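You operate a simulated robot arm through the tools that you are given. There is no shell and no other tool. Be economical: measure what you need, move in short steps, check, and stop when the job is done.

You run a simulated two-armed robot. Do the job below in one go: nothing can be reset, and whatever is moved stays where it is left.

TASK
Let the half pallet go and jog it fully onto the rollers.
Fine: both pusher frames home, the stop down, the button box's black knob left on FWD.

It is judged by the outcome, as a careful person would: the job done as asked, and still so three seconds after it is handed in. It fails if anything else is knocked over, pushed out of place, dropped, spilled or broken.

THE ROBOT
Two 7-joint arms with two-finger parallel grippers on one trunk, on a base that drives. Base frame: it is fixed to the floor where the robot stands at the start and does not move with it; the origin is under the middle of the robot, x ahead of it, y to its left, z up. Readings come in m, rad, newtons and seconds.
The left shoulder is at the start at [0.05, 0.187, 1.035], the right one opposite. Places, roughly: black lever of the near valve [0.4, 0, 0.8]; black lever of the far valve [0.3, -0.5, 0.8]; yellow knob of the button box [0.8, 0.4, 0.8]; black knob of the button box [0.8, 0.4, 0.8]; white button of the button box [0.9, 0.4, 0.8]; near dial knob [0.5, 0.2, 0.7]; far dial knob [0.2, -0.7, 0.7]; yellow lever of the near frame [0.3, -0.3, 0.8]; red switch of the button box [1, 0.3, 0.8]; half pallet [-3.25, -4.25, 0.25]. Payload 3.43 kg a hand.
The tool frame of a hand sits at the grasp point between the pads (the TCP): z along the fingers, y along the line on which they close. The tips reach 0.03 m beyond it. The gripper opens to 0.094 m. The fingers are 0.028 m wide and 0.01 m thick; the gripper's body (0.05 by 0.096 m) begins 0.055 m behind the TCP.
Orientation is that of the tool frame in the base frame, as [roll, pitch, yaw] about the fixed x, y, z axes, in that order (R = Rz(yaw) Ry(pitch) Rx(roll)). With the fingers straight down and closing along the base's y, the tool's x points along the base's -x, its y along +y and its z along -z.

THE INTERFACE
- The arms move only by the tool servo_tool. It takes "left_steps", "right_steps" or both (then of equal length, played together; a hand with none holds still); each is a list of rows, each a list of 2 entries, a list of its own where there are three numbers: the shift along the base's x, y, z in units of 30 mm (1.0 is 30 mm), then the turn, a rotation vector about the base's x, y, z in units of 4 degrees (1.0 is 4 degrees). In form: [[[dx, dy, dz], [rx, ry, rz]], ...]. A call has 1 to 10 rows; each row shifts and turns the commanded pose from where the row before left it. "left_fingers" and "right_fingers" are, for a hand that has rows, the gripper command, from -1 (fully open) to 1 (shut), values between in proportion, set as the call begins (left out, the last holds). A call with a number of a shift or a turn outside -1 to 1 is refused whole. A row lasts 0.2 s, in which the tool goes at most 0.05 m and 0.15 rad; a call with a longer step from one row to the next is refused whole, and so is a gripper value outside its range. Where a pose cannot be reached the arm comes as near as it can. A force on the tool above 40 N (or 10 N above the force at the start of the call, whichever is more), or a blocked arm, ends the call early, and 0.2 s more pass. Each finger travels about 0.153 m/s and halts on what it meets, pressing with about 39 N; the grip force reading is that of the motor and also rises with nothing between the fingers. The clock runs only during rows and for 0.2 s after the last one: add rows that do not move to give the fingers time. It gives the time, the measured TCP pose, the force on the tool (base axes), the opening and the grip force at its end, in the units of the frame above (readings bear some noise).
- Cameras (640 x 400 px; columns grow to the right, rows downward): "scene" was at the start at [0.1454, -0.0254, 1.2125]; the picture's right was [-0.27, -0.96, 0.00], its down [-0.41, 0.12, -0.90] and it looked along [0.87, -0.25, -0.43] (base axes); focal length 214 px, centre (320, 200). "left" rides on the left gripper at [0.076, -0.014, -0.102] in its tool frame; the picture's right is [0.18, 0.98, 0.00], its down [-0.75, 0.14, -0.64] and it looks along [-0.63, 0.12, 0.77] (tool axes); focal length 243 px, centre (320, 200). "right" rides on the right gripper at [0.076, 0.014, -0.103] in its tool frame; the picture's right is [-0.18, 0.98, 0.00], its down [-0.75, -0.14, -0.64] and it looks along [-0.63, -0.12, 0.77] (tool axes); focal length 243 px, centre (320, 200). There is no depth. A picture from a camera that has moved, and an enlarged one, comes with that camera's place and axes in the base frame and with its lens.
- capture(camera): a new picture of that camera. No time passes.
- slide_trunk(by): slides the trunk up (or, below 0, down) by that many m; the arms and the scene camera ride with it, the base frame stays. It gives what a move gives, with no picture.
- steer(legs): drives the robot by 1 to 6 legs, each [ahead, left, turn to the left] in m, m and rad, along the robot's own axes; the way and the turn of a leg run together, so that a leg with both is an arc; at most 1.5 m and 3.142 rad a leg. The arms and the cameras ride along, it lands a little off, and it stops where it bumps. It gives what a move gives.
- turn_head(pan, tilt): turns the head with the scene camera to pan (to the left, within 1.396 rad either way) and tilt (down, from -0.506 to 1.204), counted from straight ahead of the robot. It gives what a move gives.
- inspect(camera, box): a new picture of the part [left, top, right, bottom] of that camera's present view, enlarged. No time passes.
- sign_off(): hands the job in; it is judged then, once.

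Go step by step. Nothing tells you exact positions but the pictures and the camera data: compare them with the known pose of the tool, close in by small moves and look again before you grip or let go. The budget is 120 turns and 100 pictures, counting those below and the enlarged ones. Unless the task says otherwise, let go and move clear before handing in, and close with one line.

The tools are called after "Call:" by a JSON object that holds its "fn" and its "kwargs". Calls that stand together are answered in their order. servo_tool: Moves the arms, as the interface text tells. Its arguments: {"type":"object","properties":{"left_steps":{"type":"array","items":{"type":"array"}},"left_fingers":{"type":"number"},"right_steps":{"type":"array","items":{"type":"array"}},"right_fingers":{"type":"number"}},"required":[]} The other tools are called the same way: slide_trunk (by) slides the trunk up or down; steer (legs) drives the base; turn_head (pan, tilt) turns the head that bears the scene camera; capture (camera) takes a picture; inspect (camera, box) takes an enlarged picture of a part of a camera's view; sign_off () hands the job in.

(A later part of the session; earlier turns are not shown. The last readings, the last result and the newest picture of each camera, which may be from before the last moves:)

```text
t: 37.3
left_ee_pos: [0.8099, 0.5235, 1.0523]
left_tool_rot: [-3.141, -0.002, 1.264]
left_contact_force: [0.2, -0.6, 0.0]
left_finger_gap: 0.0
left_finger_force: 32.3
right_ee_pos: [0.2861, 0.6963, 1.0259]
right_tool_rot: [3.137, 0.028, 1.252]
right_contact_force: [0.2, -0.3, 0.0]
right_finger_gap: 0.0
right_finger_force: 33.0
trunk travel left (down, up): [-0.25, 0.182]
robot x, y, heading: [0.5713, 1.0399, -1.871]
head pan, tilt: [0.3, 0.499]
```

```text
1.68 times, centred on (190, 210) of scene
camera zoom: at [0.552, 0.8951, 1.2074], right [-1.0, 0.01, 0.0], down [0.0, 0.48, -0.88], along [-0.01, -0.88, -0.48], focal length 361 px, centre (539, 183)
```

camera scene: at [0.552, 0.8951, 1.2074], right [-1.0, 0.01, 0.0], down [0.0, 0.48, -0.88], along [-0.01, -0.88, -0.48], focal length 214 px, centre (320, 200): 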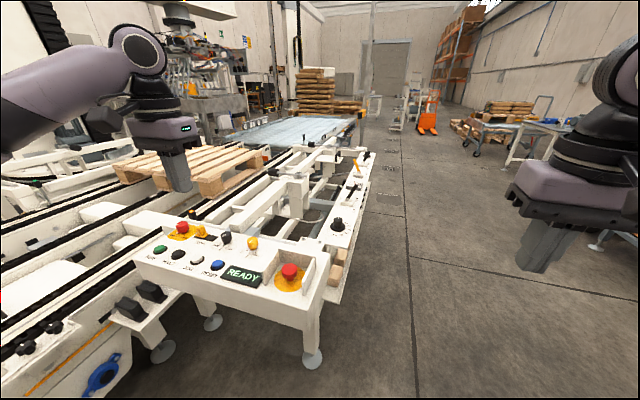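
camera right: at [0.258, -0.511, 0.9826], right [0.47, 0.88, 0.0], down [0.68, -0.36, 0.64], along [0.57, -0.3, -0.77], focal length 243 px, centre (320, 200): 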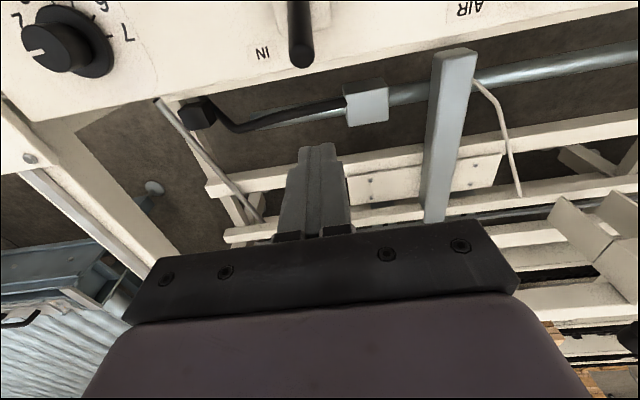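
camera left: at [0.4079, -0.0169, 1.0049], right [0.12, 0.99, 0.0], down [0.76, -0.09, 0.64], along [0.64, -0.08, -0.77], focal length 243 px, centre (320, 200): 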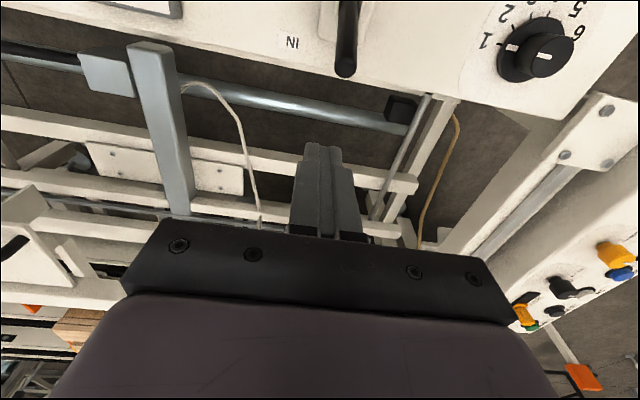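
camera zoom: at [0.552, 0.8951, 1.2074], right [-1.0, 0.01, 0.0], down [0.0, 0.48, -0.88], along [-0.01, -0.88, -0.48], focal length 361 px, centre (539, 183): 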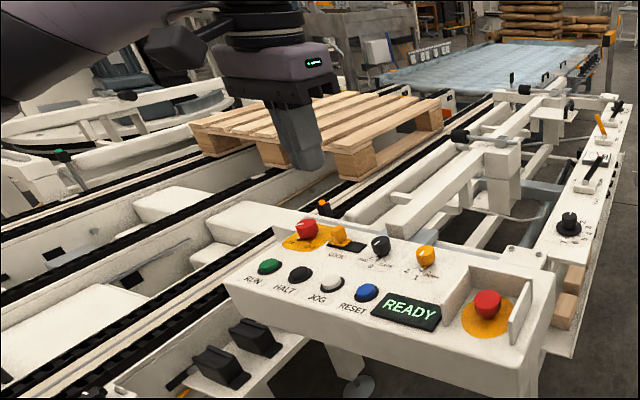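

Zoom more on the knobs for their exact positions.

Call:
{"fn": "inspect", "kwargs": {"camera": "scene", "box": [205, 225, 275, 270]}}

Call:
{"fn": "inspect", "kwargs": {"camera": "scene", "box": [160, 218, 225, 260]}}

```text
8.89 times, centred on (240, 248) of scene
camera zoom: at [0.552, 0.8951, 1.2074], right [-1.0, 0.01, 0.0], down [0.0, 0.48, -0.88], along [-0.01, -0.88, -0.48], focal length 1906 px, centre (1031, -222)
```

zoom: 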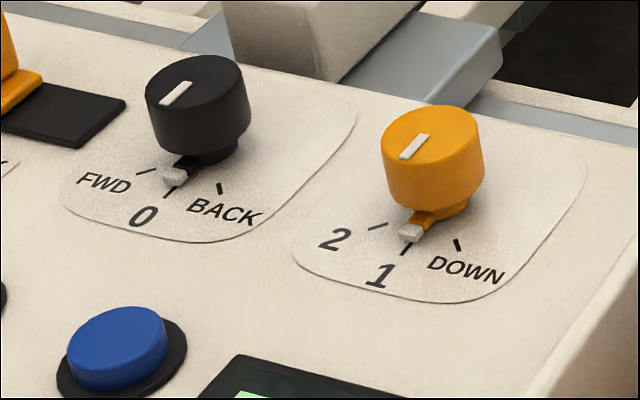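

```text
9.52 times, centred on (192, 239) of scene
camera zoom: at [0.552, 0.8951, 1.2074], right [-1.0, 0.01, 0.0], down [0.0, 0.48, -0.88], along [-0.01, -0.88, -0.48], focal length 2043 px, centre (1534, -171)
```

zoom: 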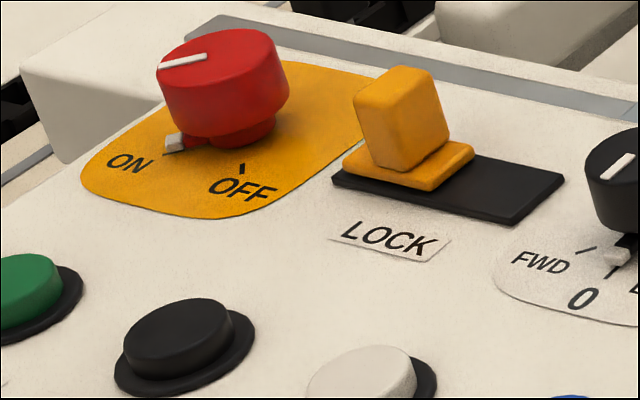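

Pointers: black knob at 0, yellow at 1, red switch ON. Knobs at roughly black (0.832, 0.357), yellow (0.744, 0.383), JOG (0.893, 0.433, 0.768). I'll drive a little closer so the left hand reaches.

Call:
{"fn": "steer", "kwargs": {"legs": [[0.07, 0.23, 0]]}}

Call:
{"fn": "turn_head", "kwargs": {"pan": 0.2, "tilt": 0.7}}

Call:
{"fn": "capture", "kwargs": {"camera": "scene"}}

Call:
{"fn": "capture", "kwargs": {"camera": "left"}}

```text
t: 39.0
left_ee_pos: [1.0109, 0.3869, 1.0526]
left_tool_rot: [-3.141, 0.0, 1.268]
left_contact_force: [-0.2, 1.1, 0.3]
left_finger_gap: 0.0
left_finger_force: 32.9
right_ee_pos: [0.4862, 0.5601, 1.0265]
right_tool_rot: [3.137, 0.031, 1.25]
right_contact_force: [-0.2, -1.0, 0.2]
right_finger_gap: 0.0
right_finger_force: 33.7
trunk travel left (down, up): [-0.25, 0.182]
robot x, y, heading: [0.7707, 0.9057, -1.882]
head pan, tilt: [0.3, 0.499]
```

```text
t: 39.8
left_ee_pos: [1.0107, 0.3877, 1.0525]
left_tool_rot: [3.141, -0.001, 1.264]
left_contact_force: [0.0, 0.4, -0.6]
left_finger_gap: 0.0002
left_finger_force: 33.0
right_ee_pos: [0.4851, 0.5606, 1.0268]
right_tool_rot: [3.137, 0.031, 1.25]
right_contact_force: [0.2, -0.2, -0.6]
right_finger_gap: 0.0
right_finger_force: 33.5
trunk travel left (down, up): [-0.25, 0.182]
robot x, y, heading: [0.7772, 0.9065, -1.877]
head pan, tilt: [0.201, 0.7]
```

```text
57 pictures are left
camera scene: at [0.7435, 0.7651, 1.1898], right [-0.99, 0.1, 0.0], down [0.07, 0.64, -0.77], along [-0.08, -0.76, -0.64], focal length 214 px, centre (320, 200)
```

scene: 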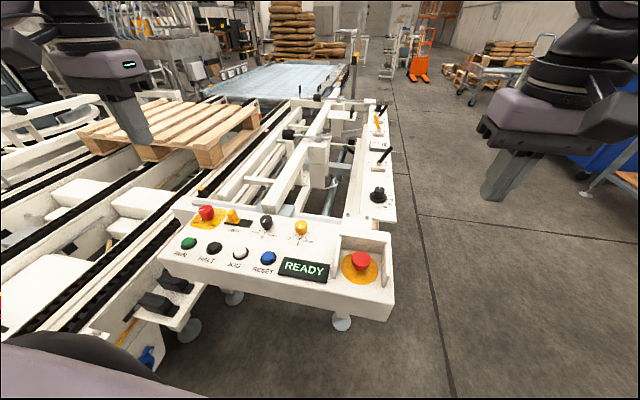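

```text
56 pictures are left
camera left: at [1.0205, 0.4625, 1.1551], right [0.99, -0.12, 0.0], down [-0.09, -0.76, 0.64], along [-0.08, -0.64, -0.77], focal length 243 px, centre (320, 200)
```

left: 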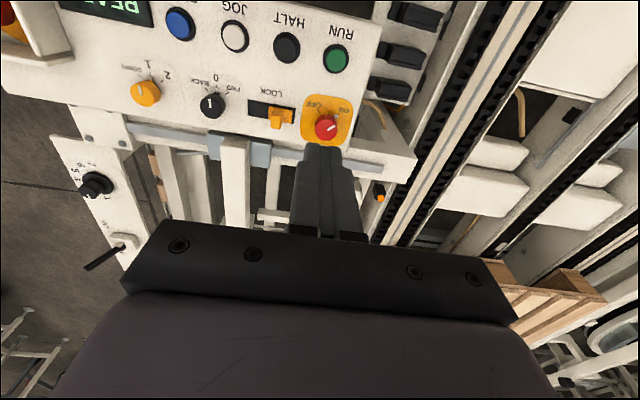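

I'll bring the left hand above the yellow knob (~(0.753, 0.39)), fingers partly open, and check.

Call:
{"fn": "servo_tool", "kwargs": {"left_steps": [[[-0.95, 0, 0], [0, 0, 0]], [[-0.95, 0, 0], [0, 0, 0]], [[-0.95, 0, 0], [0, 0, 0]], [[-0.95, 0, 0], [0, 0, 0]], [[-0.95, 0, 0], [0, 0, 0]], [[-0.95, 0, 0], [0, 0, 0]], [[-0.95, 0, -0.5], [0, 0, 0]], [[-0.95, 0, -1], [0, 0, 0]], [[-0.95, 0, -1], [0, 0, 0]], [[0, 0, -1], [0, 0, 0]]], "left_fingers": -0.3}}

Call:
{"fn": "capture", "kwargs": {"camera": "left"}}

Call:
{"fn": "capture", "kwargs": {"camera": "scene"}}

```text
t: 42.0
left_ee_pos: [0.7544, 0.3855, 0.947]
left_tool_rot: [-3.141, 0.0, 1.267]
left_contact_force: [-0.1, 0.1, -0.1]
left_finger_gap: 0.0613
left_finger_force: 0.1
right_ee_pos: [0.4861, 0.5598, 1.0261]
right_tool_rot: [3.136, 0.03, 1.25]
right_contact_force: [-0.7, -0.7, 0.3]
right_finger_gap: 0.0
right_finger_force: 33.6
trunk travel left (down, up): [-0.25, 0.182]
robot x, y, heading: [0.7736, 0.9069, -1.881]
head pan, tilt: [0.201, 0.7]
```

```text
55 pictures are left
camera left: at [0.7638, 0.4611, 1.0496], right [0.99, -0.12, 0.0], down [-0.09, -0.76, 0.64], along [-0.08, -0.64, -0.77], focal length 243 px, centre (320, 200)
```

left: 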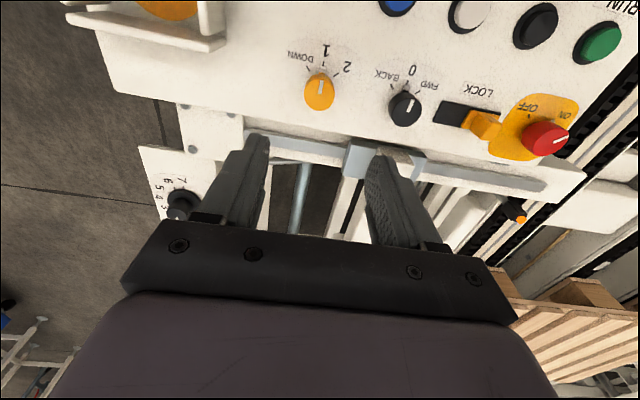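

```text
54 pictures are left
camera scene: at [0.7435, 0.765, 1.1897], right [-0.99, 0.1, 0.0], down [0.07, 0.64, -0.76], along [-0.08, -0.76, -0.64], focal length 214 px, centre (320, 200)
```

scene: 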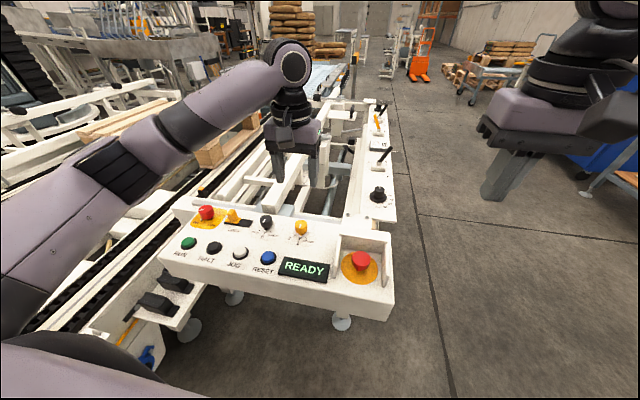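

Aligned within a few mm. Lower onto the yellow knob and close.

Call:
{"fn": "servo_tool", "kwargs": {"left_steps": [[[0, 0.13, -1], [0, 0, 0]], [[0, 0, -1], [0, 0, 0]], [[0, 0, -1], [0, 0, 0]], [[0, 0, -1], [0, 0, 0]], [[0, 0, -0.7], [0, 0, 0]], [[0, 0, 0], [0, 0, 0]]]}}

Call:
{"fn": "inspect", "kwargs": {"camera": "left", "box": [200, 20, 440, 170]}}

Call:
{"fn": "inspect", "kwargs": {"camera": "scene", "box": [230, 180, 350, 270]}}

```text
t: 43.4
left_ee_pos: [0.7535, 0.3928, 0.8082]
left_tool_rot: [-3.141, -0.001, 1.266]
left_contact_force: [0.3, -0.2, 0.6]
left_finger_gap: 0.0608
left_finger_force: 0.0
right_ee_pos: [0.4852, 0.5606, 1.0263]
right_tool_rot: [3.135, 0.028, 1.251]
right_contact_force: [0.4, 0.5, 1.2]
right_finger_gap: 0.0
right_finger_force: 33.0
trunk travel left (down, up): [-0.25, 0.182]
robot x, y, heading: [0.7712, 0.9074, -1.874]
head pan, tilt: [0.201, 0.7]
```

```text
2.67 times, centred on (320, 95) of left
camera zoom: at [0.7637, 0.4663, 0.9098], right [0.99, -0.12, 0.0], down [-0.09, -0.76, 0.64], along [-0.08, -0.64, -0.77], focal length 647 px, centre (320, 480)
```

zoom: 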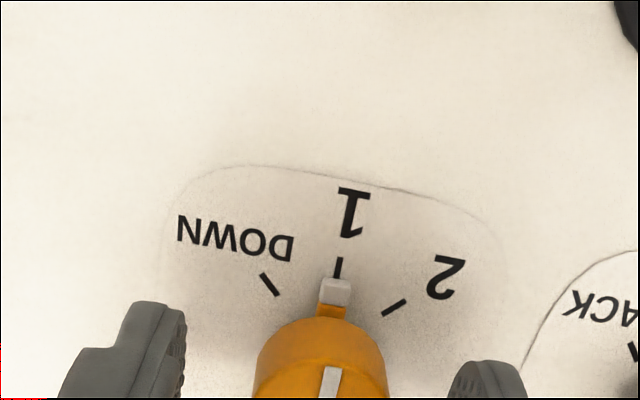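

```text
4.44 times, centred on (290, 225) of scene
camera zoom: at [0.7435, 0.7652, 1.1897], right [-0.99, 0.1, 0.0], down [0.07, 0.64, -0.76], along [-0.08, -0.76, -0.64], focal length 953 px, centre (453, 89)
```

zoom: 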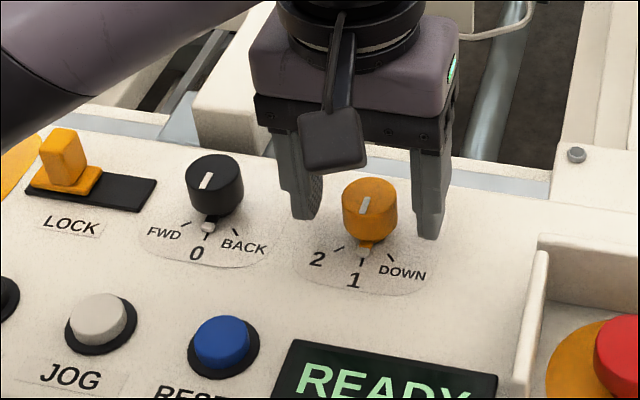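

Fingers straddle the yellow knob with its pointer at 1. Close, then turn it counter-clockwise (towards DOWN).

Call:
{"fn": "servo_tool", "kwargs": {"left_steps": [[[0, 0, -0.15], [0, 0, 0]], [[0, 0, 0], [0, 0, 0]], [[0, 0, 0], [0, 0, 0]]], "left_fingers": 0.6}}

Call:
{"fn": "servo_tool", "kwargs": {"left_steps": [[[0, 0, 0], [0, 0, 1]], [[0, 0, 0], [0, 0, 1]], [[0, 0, 0], [0, 0, 1]], [[0, 0, 0], [0, 0, 1]], [[0, 0, 0], [0, 0, 1]], [[0, 0, 0], [0, 0, 1]], [[0, 0, 0], [0, 0, 1]], [[0, 0, 0], [0, 0, 1]], [[0, 0, 0], [0, 0, 1]]]}}

Call:
{"fn": "inspect", "kwargs": {"camera": "scene", "box": [230, 180, 350, 270]}}

```text
t: 44.2
left_ee_pos: [0.7543, 0.3906, 0.8068]
left_tool_rot: [3.14, 0.008, 1.267]
left_contact_force: [8.4, -2.8, 26.7]
left_finger_gap: 0.0316
left_finger_force: 45.4
right_ee_pos: [0.4855, 0.562, 1.0285]
right_tool_rot: [3.135, 0.033, 1.252]
right_contact_force: [0.4, -0.8, 0.8]
right_finger_gap: 0.0001
right_finger_force: 33.0
trunk travel left (down, up): [-0.25, 0.182]
robot x, y, heading: [0.7739, 0.9073, -1.874]
head pan, tilt: [0.201, 0.7]
```

```text
t: 46.2
left_ee_pos: [0.7522, 0.3905, 0.8042]
left_tool_rot: [-3.136, 0.007, 1.895]
left_contact_force: [-8.9, -8.6, 24.2]
left_finger_gap: 0.0316
left_finger_force: 44.9
right_ee_pos: [0.4853, 0.5614, 1.0272]
right_tool_rot: [3.135, 0.033, 1.251]
right_contact_force: [-0.5, -0.2, -0.2]
right_finger_gap: 0.0
right_finger_force: 33.2
trunk travel left (down, up): [-0.25, 0.182]
robot x, y, heading: [0.7738, 0.9056, -1.877]
head pan, tilt: [0.201, 0.7]
```

```text
4.44 times, centred on (290, 225) of scene
camera zoom: at [0.7426, 0.7665, 1.1899], right [-0.99, 0.11, 0.0], down [0.07, 0.64, -0.77], along [-0.08, -0.76, -0.64], focal length 953 px, centre (453, 89)
```

zoom: 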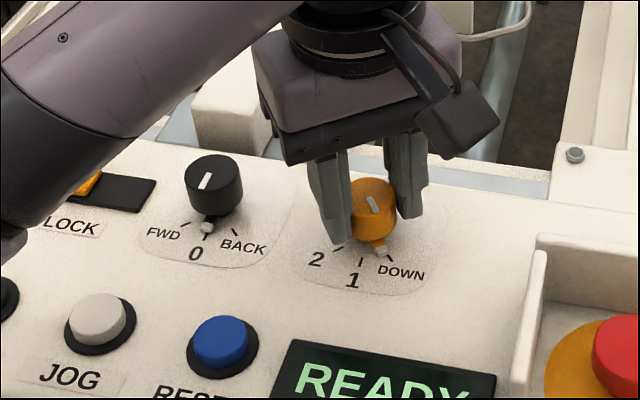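

The pointer is nearly at DOWN; turn a few degrees more.

Call:
{"fn": "servo_tool", "kwargs": {"left_steps": [[[0, 0, 0], [0, 0, 1]], [[0, 0, 0], [0, 0, 0.6]], [[0, 0, 0], [0, 0, 0]]]}}

Call:
{"fn": "inspect", "kwargs": {"camera": "scene", "box": [280, 205, 340, 250]}}

```text
t: 47.0
left_ee_pos: [0.752, 0.3911, 0.8065]
left_tool_rot: [-3.134, 0.002, 2.006]
left_contact_force: [-18.4, -8.0, 22.2]
left_finger_gap: 0.0316
left_finger_force: 45.1
right_ee_pos: [0.4835, 0.5609, 1.0268]
right_tool_rot: [3.135, 0.031, 1.251]
right_contact_force: [0.5, -0.1, -0.3]
right_finger_gap: 0.0
right_finger_force: 33.2
trunk travel left (down, up): [-0.25, 0.182]
robot x, y, heading: [0.7723, 0.9069, -1.875]
head pan, tilt: [0.201, 0.7]
```

```text
8.89 times, centred on (310, 228) of scene
camera zoom: at [0.742, 0.7663, 1.1899], right [-0.99, 0.11, 0.0], down [0.07, 0.64, -0.77], along [-0.08, -0.76, -0.64], focal length 1906 px, centre (409, -44)
```

zoom: 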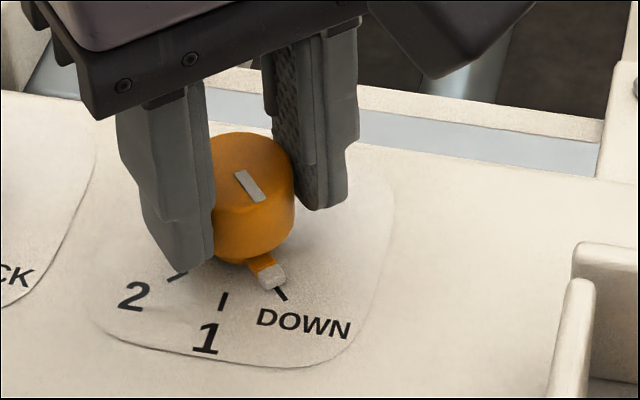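

Pointer is at DOWN. Open, raise, turn the wrist back and move above the black knob (~(0.842, 0.363)).

Call:
{"fn": "servo_tool", "kwargs": {"left_steps": [[[0, 0, 0], [0, 0, 0]], [[0, 0, 0.5], [0, 0, 0]], [[0, 0, 1], [0, 0, 0]], [[0, 0, 1], [0, 0, -1]], [[0, 0, 0.5], [0, 0, -1]], [[0.75, -0.23, 0], [0, 0, -1]], [[0.75, -0.23, 0], [0, 0, -1]], [[0.75, -0.23, 0], [0, 0, -1]], [[0.75, -0.23, 0], [0, 0, -1]], [[0, 0, 0], [0, 0, -1]]], "left_fingers": -0.3}}

Call:
{"fn": "capture", "kwargs": {"camera": "left"}}

Call:
{"fn": "inspect", "kwargs": {"camera": "scene", "box": [180, 180, 340, 270]}}

```text
t: 49.2
left_ee_pos: [0.8443, 0.3644, 0.8926]
left_tool_rot: [3.141, 0.0, 1.516]
left_contact_force: [0.2, -0.5, -0.6]
left_finger_gap: 0.0611
left_finger_force: 0.0
right_ee_pos: [0.4853, 0.5605, 1.0263]
right_tool_rot: [3.136, 0.029, 1.251]
right_contact_force: [0.5, 0.2, -0.5]
right_finger_gap: 0.0
right_finger_force: 33.4
trunk travel left (down, up): [-0.25, 0.182]
robot x, y, heading: [0.7726, 0.9026, -1.878]
head pan, tilt: [0.201, 0.7]
```

```text
49 pictures are left
camera left: at [0.8343, 0.4386, 0.9941], right [0.99, 0.13, 0.0], down [0.1, -0.76, 0.64], along [0.08, -0.64, -0.77], focal length 243 px, centre (320, 200)
```

left: 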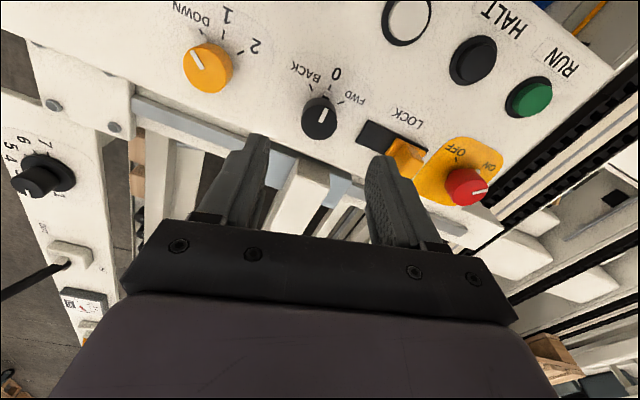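

```text
4.00 times, centred on (260, 225) of scene
camera zoom: at [0.7435, 0.7652, 1.1897], right [-0.99, 0.11, 0.0], down [0.07, 0.64, -0.76], along [-0.08, -0.76, -0.64], focal length 858 px, centre (560, 100)
```

zoom: 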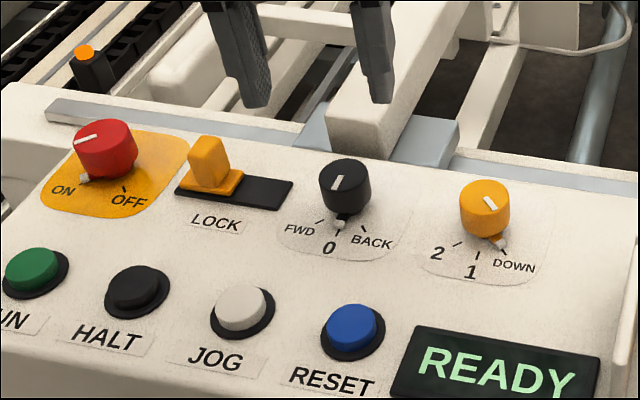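

Yellow stays at DOWN. The hand is centred over the black knob; lower, close and turn clockwise to FWD.

Call:
{"fn": "servo_tool", "kwargs": {"left_steps": [[[0, 0, -1], [0, 0, 0]], [[0, 0, -1], [0, 0, 0]], [[0, 0, -0.88], [0, 0, 0]], [[0, 0, 0], [0, 0, 0]]]}}

Call:
{"fn": "servo_tool", "kwargs": {"left_steps": [[[0, 0, 0], [0, 0, 0]], [[0, 0, 0], [0, 0, 0]], [[0, 0, 0], [0, 0, 0]]], "left_fingers": 0.6}}

Call:
{"fn": "servo_tool", "kwargs": {"left_steps": [[[0, 0, 0], [0, 0, -1]], [[0, 0, 0], [0, 0, -1]], [[0, 0, 0], [0, 0, -1]], [[0, 0, 0], [0, 0, -1]], [[0, 0, 0], [0, 0, -1]], [[0, 0, 0], [0, 0, -1]], [[0, 0, 0], [0, 0, -1]], [[0, 0, 0], [0, 0, -1]], [[0, 0, 0], [0, 0, -1]], [[0, 0, 0], [0, 0, -1]]]}}

Call:
{"fn": "inspect", "kwargs": {"camera": "scene", "box": [230, 195, 310, 255]}}

```text
t: 50.2
left_ee_pos: [0.8429, 0.3645, 0.8057]
left_tool_rot: [3.141, 0.0, 1.518]
left_contact_force: [0.0, 0.6, 0.2]
left_finger_gap: 0.0608
left_finger_force: 0.1
right_ee_pos: [0.4857, 0.5608, 1.0267]
right_tool_rot: [3.135, 0.031, 1.251]
right_contact_force: [-0.7, -0.3, 0.0]
right_finger_gap: 0.0
right_finger_force: 33.5
trunk travel left (down, up): [-0.25, 0.182]
robot x, y, heading: [0.7701, 0.9062, -1.875]
head pan, tilt: [0.201, 0.7]
```

```text
t: 51.0
left_ee_pos: [0.8444, 0.3648, 0.8042]
left_tool_rot: [3.141, -0.001, 1.518]
left_contact_force: [5.0, -1.3, -0.7]
left_finger_gap: 0.031
left_finger_force: 45.4
right_ee_pos: [0.4851, 0.56, 1.0271]
right_tool_rot: [3.136, 0.031, 1.253]
right_contact_force: [-0.5, 0.3, 0.8]
right_finger_gap: 0.0
right_finger_force: 33.0
trunk travel left (down, up): [-0.25, 0.182]
robot x, y, heading: [0.7712, 0.9056, -1.874]
head pan, tilt: [0.201, 0.7]
```

```text
t: 53.2
left_ee_pos: [0.8483, 0.3634, 0.8041]
left_tool_rot: [3.14, -0.004, 0.821]
left_contact_force: [25.1, -6.6, -6.0]
left_finger_gap: 0.0311
left_finger_force: 45.1
right_ee_pos: [0.4868, 0.5597, 1.0273]
right_tool_rot: [3.139, 0.031, 1.253]
right_contact_force: [0.3, -0.1, 0.6]
right_finger_gap: 0.0
right_finger_force: 33.0
trunk travel left (down, up): [-0.25, 0.182]
robot x, y, heading: [0.7746, 0.9059, -1.876]
head pan, tilt: [0.201, 0.7]
```

```text
6.67 times, centred on (270, 225) of scene
camera zoom: at [0.7455, 0.7642, 1.1896], right [-0.99, 0.1, 0.0], down [0.07, 0.64, -0.76], along [-0.08, -0.76, -0.64], focal length 1430 px, centre (653, 33)
```

zoom: 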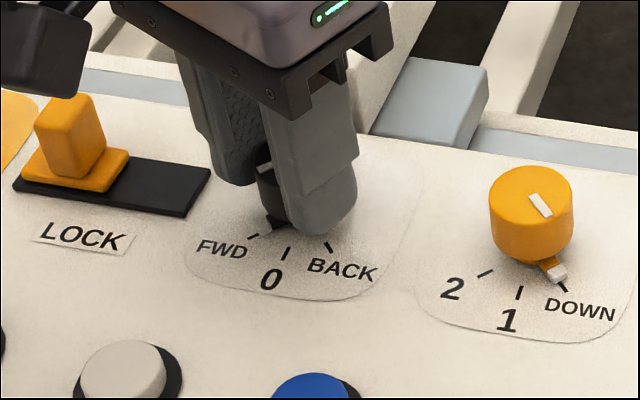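

Turned 40°; open, raise and check the pointer.

Call:
{"fn": "servo_tool", "kwargs": {"left_steps": [[[0, 0, 0], [0, 0, -0.7]], [[0, 0, 0], [0, 0, 0]]]}}

Call:
{"fn": "servo_tool", "kwargs": {"left_steps": [[[0, 0, 0], [0, 0, 0]], [[0, 0, 0], [0, 0, 0]], [[0, 0, 1], [0, 0, 0]], [[0, 0, 1], [0, 0, 0]], [[0, 0, 1], [0, 0, 0]], [[0, 0, 0], [0, 0, 1]], [[0, 0, 0], [0, 0, 1]], [[0, 0, 0], [0, 0, 1]], [[0, 0, 0], [0, 0, 1]], [[0, 0, 0], [0, 0, 1]]], "left_fingers": -0.3}}

Call:
{"fn": "inspect", "kwargs": {"camera": "scene", "box": [180, 180, 340, 270]}}

Call:
{"fn": "capture", "kwargs": {"camera": "left"}}

```text
t: 53.8
left_ee_pos: [0.8473, 0.3618, 0.8056]
left_tool_rot: [3.139, -0.004, 0.778]
left_contact_force: [22.6, -7.6, -4.5]
left_finger_gap: 0.0313
left_finger_force: 44.7
right_ee_pos: [0.4872, 0.5596, 1.0276]
right_tool_rot: [3.139, 0.03, 1.251]
right_contact_force: [-0.5, 0.2, -0.6]
right_finger_gap: 0.0
right_finger_force: 32.6
trunk travel left (down, up): [-0.25, 0.182]
robot x, y, heading: [0.7679, 0.9059, -1.879]
head pan, tilt: [0.201, 0.7]
```

```text
t: 56.0
left_ee_pos: [0.844, 0.364, 0.897]
left_tool_rot: [-3.139, -0.001, 1.121]
left_contact_force: [0.7, -0.5, 0.4]
left_finger_gap: 0.061
left_finger_force: 0.0
right_ee_pos: [0.4851, 0.561, 1.0257]
right_tool_rot: [3.138, 0.031, 1.253]
right_contact_force: [-0.4, 0.5, -0.7]
right_finger_gap: 0.0001
right_finger_force: 32.6
trunk travel left (down, up): [-0.25, 0.182]
robot x, y, heading: [0.7676, 0.9061, -1.879]
head pan, tilt: [0.201, 0.7]
```

```text
4.00 times, centred on (260, 225) of scene
camera zoom: at [0.7434, 0.7652, 1.1897], right [-0.99, 0.1, 0.0], down [0.07, 0.64, -0.76], along [-0.08, -0.76, -0.64], focal length 858 px, centre (560, 100)
```

zoom: 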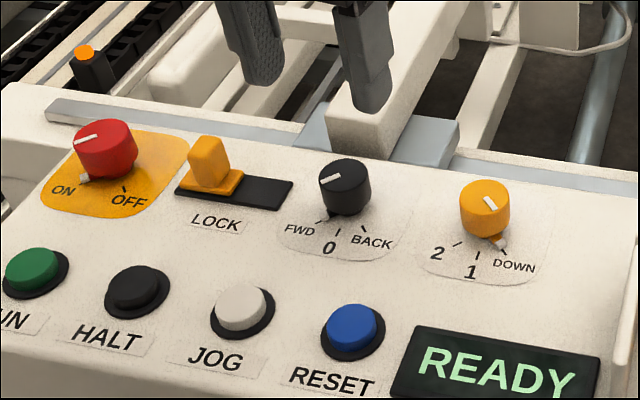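

```text
45 pictures are left
camera left: at [0.8648, 0.4365, 0.9988], right [0.97, -0.26, 0.0], down [-0.2, -0.74, 0.64], along [-0.17, -0.62, -0.77], focal length 243 px, centre (320, 200)
```

left: 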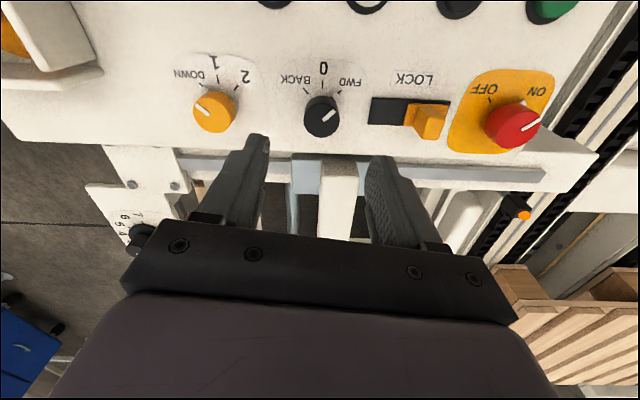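

Black knob is at FWD, yellow at DOWN. Before jogging, check that the frames are home and the stop is down.

Call:
{"fn": "turn_head", "kwargs": {"pan": 0.35, "tilt": 0.35}}

Call:
{"fn": "capture", "kwargs": {"camera": "scene"}}

Call:
{"fn": "inspect", "kwargs": {"camera": "scene", "box": [200, 110, 440, 260]}}

```text
t: 56.8
left_ee_pos: [0.8428, 0.3625, 0.8968]
left_tool_rot: [3.141, 0.0, 1.119]
left_contact_force: [0.4, 0.3, -0.1]
left_finger_gap: 0.0611
left_finger_force: 0.1
right_ee_pos: [0.4863, 0.5602, 1.0266]
right_tool_rot: [3.136, 0.03, 1.251]
right_contact_force: [-0.1, -0.5, 0.2]
right_finger_gap: 0.0
right_finger_force: 32.9
trunk travel left (down, up): [-0.25, 0.182]
robot x, y, heading: [0.7729, 0.9079, -1.878]
head pan, tilt: [0.351, 0.351]
```

```text
44 pictures are left
camera scene: at [0.7565, 0.7566, 1.221], right [-1.0, -0.04, 0.0], down [-0.02, 0.34, -0.94], along [0.04, -0.94, -0.34], focal length 214 px, centre (320, 200)
```

scene: 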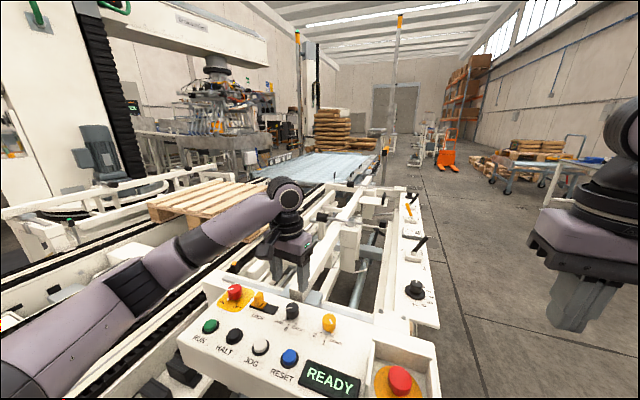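

```text
2.67 times, centred on (320, 185) of scene
camera zoom: at [0.7565, 0.7566, 1.221], right [-1.0, -0.04, 0.0], down [-0.02, 0.34, -0.94], along [0.04, -0.94, -0.34], focal length 572 px, centre (320, 240)
```

zoom: 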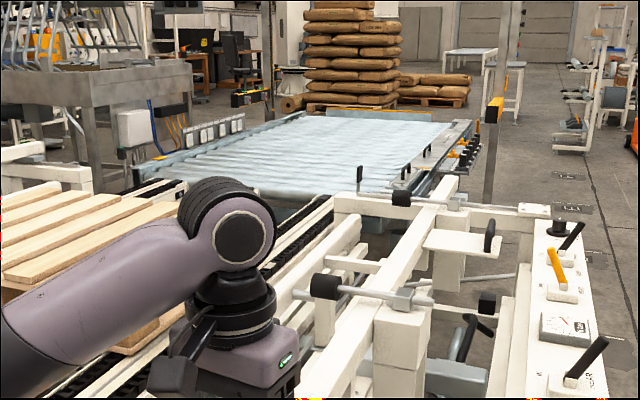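

Frames are well clear of the pallet. Now move the closed left fingers above the white JOG button (~(0.899, 0.435)).

Call:
{"fn": "servo_tool", "kwargs": {"left_steps": [[[0.62, 0.8, 0], [0, 0, 1]], [[0.62, 0.8, 0], [0, 0, 1]], [[0.62, 0.82, 0], [0, 0, 0]], [[0, 0, -0.7], [0, 0, 0]], [[0, 0, -0.7], [0, 0, 0]], [[0, 0, 0], [0, 0, 0]]], "left_fingers": 1}}

Call:
{"fn": "capture", "kwargs": {"camera": "left"}}

Call:
{"fn": "inspect", "kwargs": {"camera": "scene", "box": [180, 270, 360, 390]}}

```text
t: 58.2
left_ee_pos: [0.9005, 0.4381, 0.8524]
left_tool_rot: [-3.141, 0.0, 1.259]
left_contact_force: [0.3, -0.5, -0.2]
left_finger_gap: 0.0
left_finger_force: 33.1
right_ee_pos: [0.4866, 0.5615, 1.0269]
right_tool_rot: [3.136, 0.031, 1.251]
right_contact_force: [0.1, 0.3, 0.1]
right_finger_gap: 0.0
right_finger_force: 32.9
trunk travel left (down, up): [-0.25, 0.182]
robot x, y, heading: [0.7744, 0.9051, -1.874]
head pan, tilt: [0.351, 0.351]
```

```text
42 pictures are left
camera left: at [0.9111, 0.5128, 0.9557], right [0.99, -0.13, 0.0], down [-0.1, -0.76, 0.64], along [-0.08, -0.64, -0.77], focal length 243 px, centre (320, 200)
```

left: 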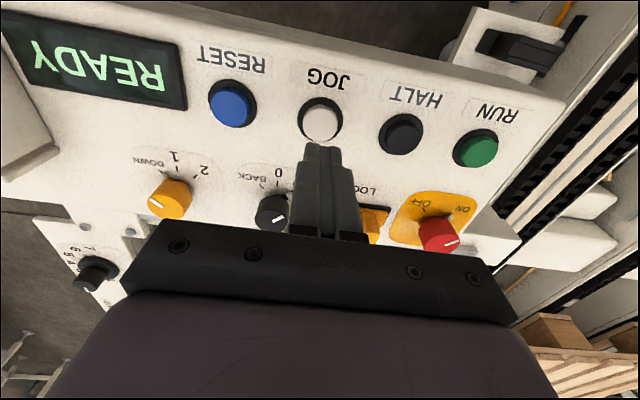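

```text
3.33 times, centred on (270, 330) of scene
camera zoom: at [0.7566, 0.7566, 1.2211], right [-1.0, -0.04, 0.0], down [-0.02, 0.34, -0.94], along [0.04, -0.94, -0.34], focal length 715 px, centre (487, -233)
```

zoom: 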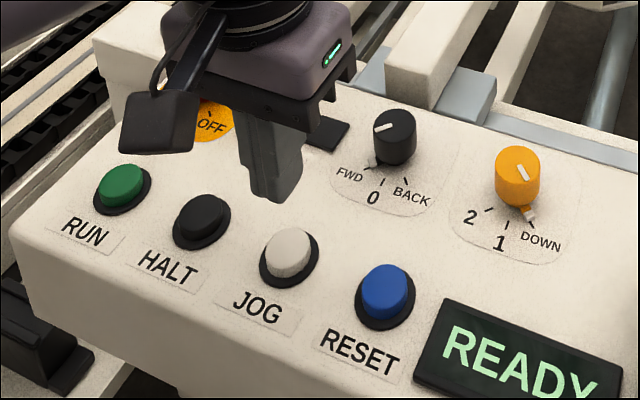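

Centred over JOG. Lower gently and press.

Call:
{"fn": "servo_tool", "kwargs": {"left_steps": [[[0.06, -0.04, -0.8], [0, 0, 0]], [[0, 0, -0.7], [0, 0, 0]], [[0, 0, -0.2], [0, 0, 0]], [[0, 0, -0.15], [0, 0, 0]], [[0, 0, -0.1], [0, 0, 0]], [[0, 0, 0], [0, 0, 0]]]}}

Call:
{"fn": "capture", "kwargs": {"camera": "scene"}}

```text
t: 59.6
left_ee_pos: [0.9012, 0.4357, 0.7977]
left_tool_rot: [-3.14, 0.0, 1.257]
left_contact_force: [1.4, 1.4, 10.1]
left_finger_gap: 0.0
left_finger_force: 32.9
right_ee_pos: [0.4868, 0.5603, 1.0276]
right_tool_rot: [3.138, 0.032, 1.251]
right_contact_force: [-0.3, 0.3, -0.3]
right_finger_gap: 0.0
right_finger_force: 33.4
trunk travel left (down, up): [-0.25, 0.182]
robot x, y, heading: [0.7723, 0.9067, -1.881]
head pan, tilt: [0.351, 0.351]
```

```text
40 pictures are left
camera scene: at [0.7564, 0.7575, 1.2214], right [-1.0, -0.04, 0.0], down [-0.02, 0.34, -0.94], along [0.04, -0.94, -0.34], focal length 214 px, centre (320, 200)
```

scene: 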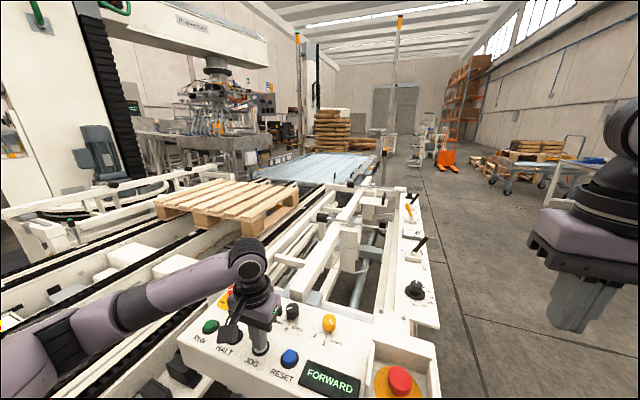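

FORWARD shows on the display. I'll keep holding JOG and watch the pallet.

Call:
{"fn": "servo_tool", "kwargs": {"left_steps": [[[0, 0, -0.05], [0, 0, 0]], [[0, 0, 0], [0, 0, 0]], [[0, 0, 0], [0, 0, 0]], [[0, 0, 0], [0, 0, 0]], [[0, 0, 0], [0, 0, 0]]]}}

Call:
{"fn": "inspect", "kwargs": {"camera": "scene", "box": [120, 120, 440, 320]}}

```text
t: 60.8
left_ee_pos: [0.9014, 0.4373, 0.7953]
left_tool_rot: [-3.141, 0.005, 1.26]
left_contact_force: [-2.5, 0.4, 19.8]
left_finger_gap: 0.0001
left_finger_force: 33.0
right_ee_pos: [0.4858, 0.5619, 1.0268]
right_tool_rot: [3.134, 0.031, 1.251]
right_contact_force: [0.1, -0.2, 0.2]
right_finger_gap: 0.0
right_finger_force: 33.3
trunk travel left (down, up): [-0.25, 0.182]
robot x, y, heading: [0.769, 0.9045, -1.871]
head pan, tilt: [0.351, 0.351]
```

```text
2.00 times, centred on (280, 220) of scene
camera zoom: at [0.7561, 0.758, 1.2214], right [-1.0, -0.04, 0.0], down [-0.01, 0.34, -0.94], along [0.04, -0.94, -0.34], focal length 429 px, centre (400, 160)
```

zoom: 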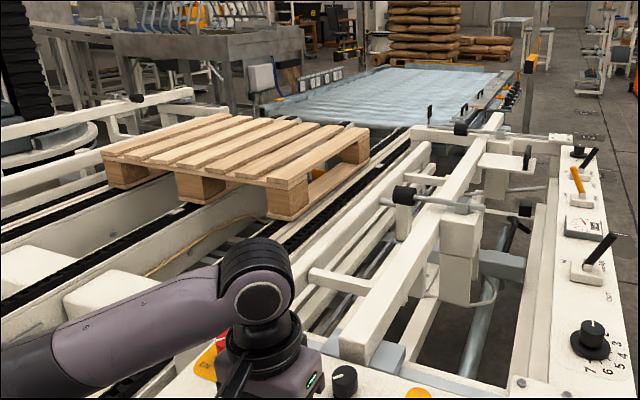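

Pallet is advancing straight. Keep holding.

Call:
{"fn": "servo_tool", "kwargs": {"left_steps": [[[0, 0, 0], [0, 0, 0]], [[0, 0, 0], [0, 0, 0]], [[0, 0, 0], [0, 0, 0]], [[0, 0, 0], [0, 0, 0]], [[0, 0, 0], [0, 0, 0]], [[0, 0, 0], [0, 0, 0]], [[0, 0, 0], [0, 0, 0]], [[0, 0, 0], [0, 0, 0]], [[0, 0, 0], [0, 0, 0]], [[0, 0, 0], [0, 0, 0]]]}}

Call:
{"fn": "inspect", "kwargs": {"camera": "scene", "box": [120, 120, 440, 320]}}

```text
t: 63.0
left_ee_pos: [0.9013, 0.4363, 0.7956]
left_tool_rot: [-3.141, 0.0, 1.258]
left_contact_force: [-2.5, -3.7, 20.5]
left_finger_gap: 0.0
left_finger_force: 33.2
right_ee_pos: [0.4851, 0.5619, 1.0267]
right_tool_rot: [3.137, 0.032, 1.252]
right_contact_force: [0.7, -0.1, 0.0]
right_finger_gap: 0.0
right_finger_force: 32.3
trunk travel left (down, up): [-0.25, 0.182]
robot x, y, heading: [0.7689, 0.9061, -1.877]
head pan, tilt: [0.351, 0.351]
```

```text
2.00 times, centred on (280, 220) of scene
camera zoom: at [0.7559, 0.7579, 1.2213], right [-1.0, -0.04, 0.0], down [-0.01, 0.34, -0.94], along [0.04, -0.94, -0.34], focal length 429 px, centre (400, 160)
```

zoom: 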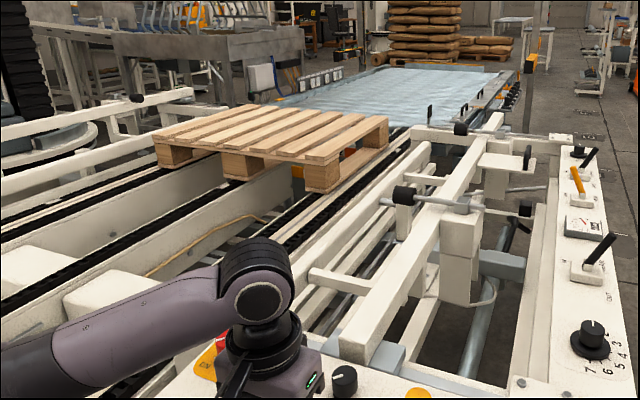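

Moving at ~0.11 m/s; roughly 0.8 m more to go. Continue holding.

Call:
{"fn": "servo_tool", "kwargs": {"left_steps": [[[0, 0, 0], [0, 0, 0]], [[0, 0, 0], [0, 0, 0]], [[0, 0, 0], [0, 0, 0]], [[0, 0, 0], [0, 0, 0]], [[0, 0, 0], [0, 0, 0]], [[0, 0, 0], [0, 0, 0]], [[0, 0, 0], [0, 0, 0]], [[0, 0, 0], [0, 0, 0]], [[0, 0, 0], [0, 0, 0]], [[0, 0, 0], [0, 0, 0]]]}}

Call:
{"fn": "servo_tool", "kwargs": {"left_steps": [[[0, 0, 0], [0, 0, 0]], [[0, 0, 0], [0, 0, 0]], [[0, 0, 0], [0, 0, 0]], [[0, 0, 0], [0, 0, 0]], [[0, 0, 0], [0, 0, 0]], [[0, 0, 0], [0, 0, 0]], [[0, 0, 0], [0, 0, 0]], [[0, 0, 0], [0, 0, 0]], [[0, 0, 0], [0, 0, 0]], [[0, 0, 0], [0, 0, 0]]]}}

Call:
{"fn": "inspect", "kwargs": {"camera": "scene", "box": [120, 120, 440, 320]}}

```text
t: 65.2
left_ee_pos: [0.9009, 0.4367, 0.7957]
left_tool_rot: [3.141, 0.001, 1.258]
left_contact_force: [-2.6, -2.6, 21.6]
left_finger_gap: 0.0
left_finger_force: 33.0
right_ee_pos: [0.4853, 0.561, 1.0267]
right_tool_rot: [3.133, 0.033, 1.252]
right_contact_force: [-0.2, -0.4, -0.2]
right_finger_gap: 0.0002
right_finger_force: 33.1
trunk travel left (down, up): [-0.25, 0.182]
robot x, y, heading: [0.7712, 0.9042, -1.871]
head pan, tilt: [0.351, 0.351]
```

```text
t: 67.4
left_ee_pos: [0.901, 0.436, 0.7955]
left_tool_rot: [-3.141, 0.001, 1.257]
left_contact_force: [-1.5, -2.0, 21.2]
left_finger_gap: 0.0
left_finger_force: 32.9
right_ee_pos: [0.4862, 0.5609, 1.0279]
right_tool_rot: [3.133, 0.031, 1.25]
right_contact_force: [0.2, 0.4, -0.1]
right_finger_gap: 0.0001
right_finger_force: 32.8
trunk travel left (down, up): [-0.25, 0.182]
robot x, y, heading: [0.7697, 0.9043, -1.875]
head pan, tilt: [0.351, 0.351]
```

```text
2.00 times, centred on (280, 220) of scene
camera zoom: at [0.756, 0.758, 1.2214], right [-1.0, -0.04, 0.0], down [-0.01, 0.34, -0.94], along [0.04, -0.94, -0.34], focal length 429 px, centre (400, 160)
```

zoom: 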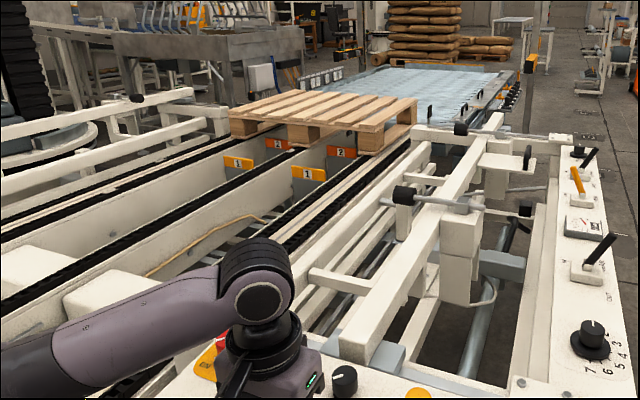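

Stops 1 and 2 are seen lowered and the pallet is passing over them. Continue.

Call:
{"fn": "servo_tool", "kwargs": {"left_steps": [[[0, 0, 0], [0, 0, 0]], [[0, 0, 0], [0, 0, 0]], [[0, 0, 0], [0, 0, 0]], [[0, 0, 0], [0, 0, 0]], [[0, 0, 0], [0, 0, 0]], [[0, 0, 0], [0, 0, 0]], [[0, 0, 0], [0, 0, 0]], [[0, 0, 0], [0, 0, 0]], [[0, 0, 0], [0, 0, 0]], [[0, 0, 0], [0, 0, 0]]]}}

Call:
{"fn": "servo_tool", "kwargs": {"left_steps": [[[0, 0, 0], [0, 0, 0]], [[0, 0, 0], [0, 0, 0]], [[0, 0, 0], [0, 0, 0]], [[0, 0, 0], [0, 0, 0]], [[0, 0, 0], [0, 0, 0]], [[0, 0, 0], [0, 0, 0]], [[0, 0, 0], [0, 0, 0]], [[0, 0, 0], [0, 0, 0]], [[0, 0, 0], [0, 0, 0]], [[0, 0, 0], [0, 0, 0]]]}}

Call:
{"fn": "inspect", "kwargs": {"camera": "scene", "box": [180, 120, 420, 270]}}

```text
t: 69.6
left_ee_pos: [0.9024, 0.4368, 0.7952]
left_tool_rot: [-3.141, 0.001, 1.26]
left_contact_force: [-0.4, -0.8, 20.6]
left_finger_gap: 0.0
left_finger_force: 32.7
right_ee_pos: [0.4855, 0.561, 1.0278]
right_tool_rot: [3.134, 0.031, 1.252]
right_contact_force: [0.6, 0.2, 0.4]
right_finger_gap: 0.0
right_finger_force: 33.0
trunk travel left (down, up): [-0.25, 0.182]
robot x, y, heading: [0.7711, 0.9058, -1.876]
head pan, tilt: [0.351, 0.351]
```

```text
t: 71.8
left_ee_pos: [0.9009, 0.4362, 0.7951]
left_tool_rot: [3.141, 0.003, 1.258]
left_contact_force: [0.9, -0.7, 20.6]
left_finger_gap: 0.0
left_finger_force: 33.0
right_ee_pos: [0.4861, 0.5623, 1.0271]
right_tool_rot: [3.134, 0.032, 1.251]
right_contact_force: [0.3, -0.5, 0.7]
right_finger_gap: 0.0
right_finger_force: 32.9
trunk travel left (down, up): [-0.25, 0.182]
robot x, y, heading: [0.7718, 0.9025, -1.872]
head pan, tilt: [0.351, 0.351]
```

```text
2.67 times, centred on (300, 195) of scene
camera zoom: at [0.7561, 0.7581, 1.2214], right [-1.0, -0.04, 0.0], down [-0.01, 0.34, -0.94], along [0.04, -0.94, -0.34], focal length 572 px, centre (373, 213)
```

zoom: 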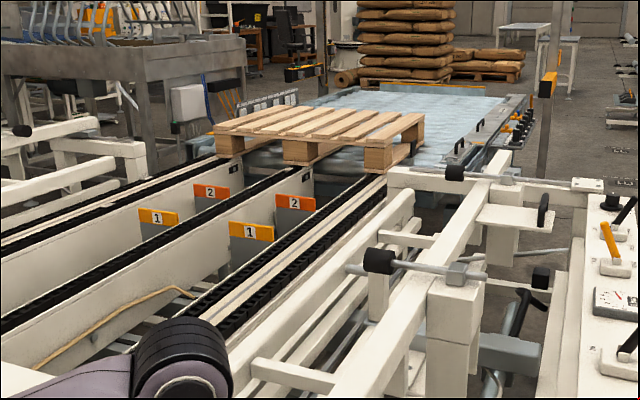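

Trailing blocks are still at the chain ends. Continue.

Call:
{"fn": "servo_tool", "kwargs": {"left_steps": [[[0, 0, 0], [0, 0, 0]], [[0, 0, 0], [0, 0, 0]], [[0, 0, 0], [0, 0, 0]], [[0, 0, 0], [0, 0, 0]], [[0, 0, 0], [0, 0, 0]], [[0, 0, 0], [0, 0, 0]], [[0, 0, 0], [0, 0, 0]], [[0, 0, 0], [0, 0, 0]], [[0, 0, 0], [0, 0, 0]], [[0, 0, 0], [0, 0, 0]]]}}

Call:
{"fn": "inspect", "kwargs": {"camera": "scene", "box": [220, 130, 380, 230]}}

```text
t: 74.0
left_ee_pos: [0.9016, 0.4374, 0.7958]
left_tool_rot: [3.14, 0.003, 1.259]
left_contact_force: [-0.3, 0.7, 21.0]
left_finger_gap: 0.0
left_finger_force: 32.9
right_ee_pos: [0.4852, 0.5615, 1.027]
right_tool_rot: [3.135, 0.031, 1.253]
right_contact_force: [0.2, 0.8, 0.0]
right_finger_gap: 0.0001
right_finger_force: 33.3
trunk travel left (down, up): [-0.25, 0.182]
robot x, y, heading: [0.7744, 0.9056, -1.876]
head pan, tilt: [0.351, 0.351]
```

```text
4.00 times, centred on (300, 180) of scene
camera zoom: at [0.7561, 0.7581, 1.2214], right [-1.0, -0.04, 0.0], down [-0.01, 0.34, -0.94], along [0.04, -0.94, -0.34], focal length 858 px, centre (400, 280)
```

zoom: 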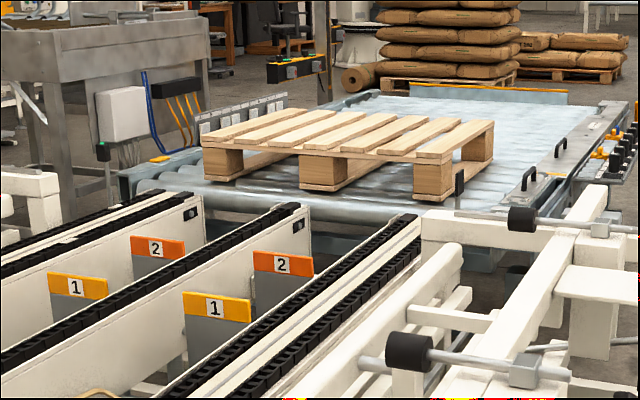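

Pallet is on the rollers, with its trailing edge near the second roller. A further 2 s gives margin.

Call:
{"fn": "servo_tool", "kwargs": {"left_steps": [[[0, 0, 0], [0, 0, 0]], [[0, 0, 0], [0, 0, 0]], [[0, 0, 0], [0, 0, 0]], [[0, 0, 0], [0, 0, 0]], [[0, 0, 0], [0, 0, 0]], [[0, 0, 0], [0, 0, 0]], [[0, 0, 0], [0, 0, 0]], [[0, 0, 0], [0, 0, 0]]]}}

Call:
{"fn": "inspect", "kwargs": {"camera": "scene", "box": [220, 130, 380, 230]}}

```text
t: 75.8
left_ee_pos: [0.9008, 0.4372, 0.7949]
left_tool_rot: [-3.142, 0.003, 1.26]
left_contact_force: [-0.1, 0.4, 20.1]
left_finger_gap: 0.0002
left_finger_force: 32.3
right_ee_pos: [0.4859, 0.5617, 1.0276]
right_tool_rot: [3.135, 0.031, 1.252]
right_contact_force: [-0.2, -0.3, 0.1]
right_finger_gap: 0.0
right_finger_force: 33.2
trunk travel left (down, up): [-0.25, 0.182]
robot x, y, heading: [0.7714, 0.9085, -1.873]
head pan, tilt: [0.351, 0.351]
```

```text
4.00 times, centred on (300, 180) of scene
camera zoom: at [0.7561, 0.7581, 1.2214], right [-1.0, -0.04, 0.0], down [-0.01, 0.34, -0.94], along [0.04, -0.94, -0.34], focal length 858 px, centre (400, 280)
```

zoom: 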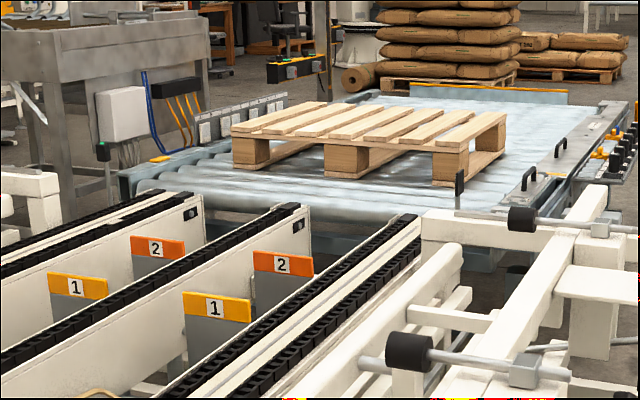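

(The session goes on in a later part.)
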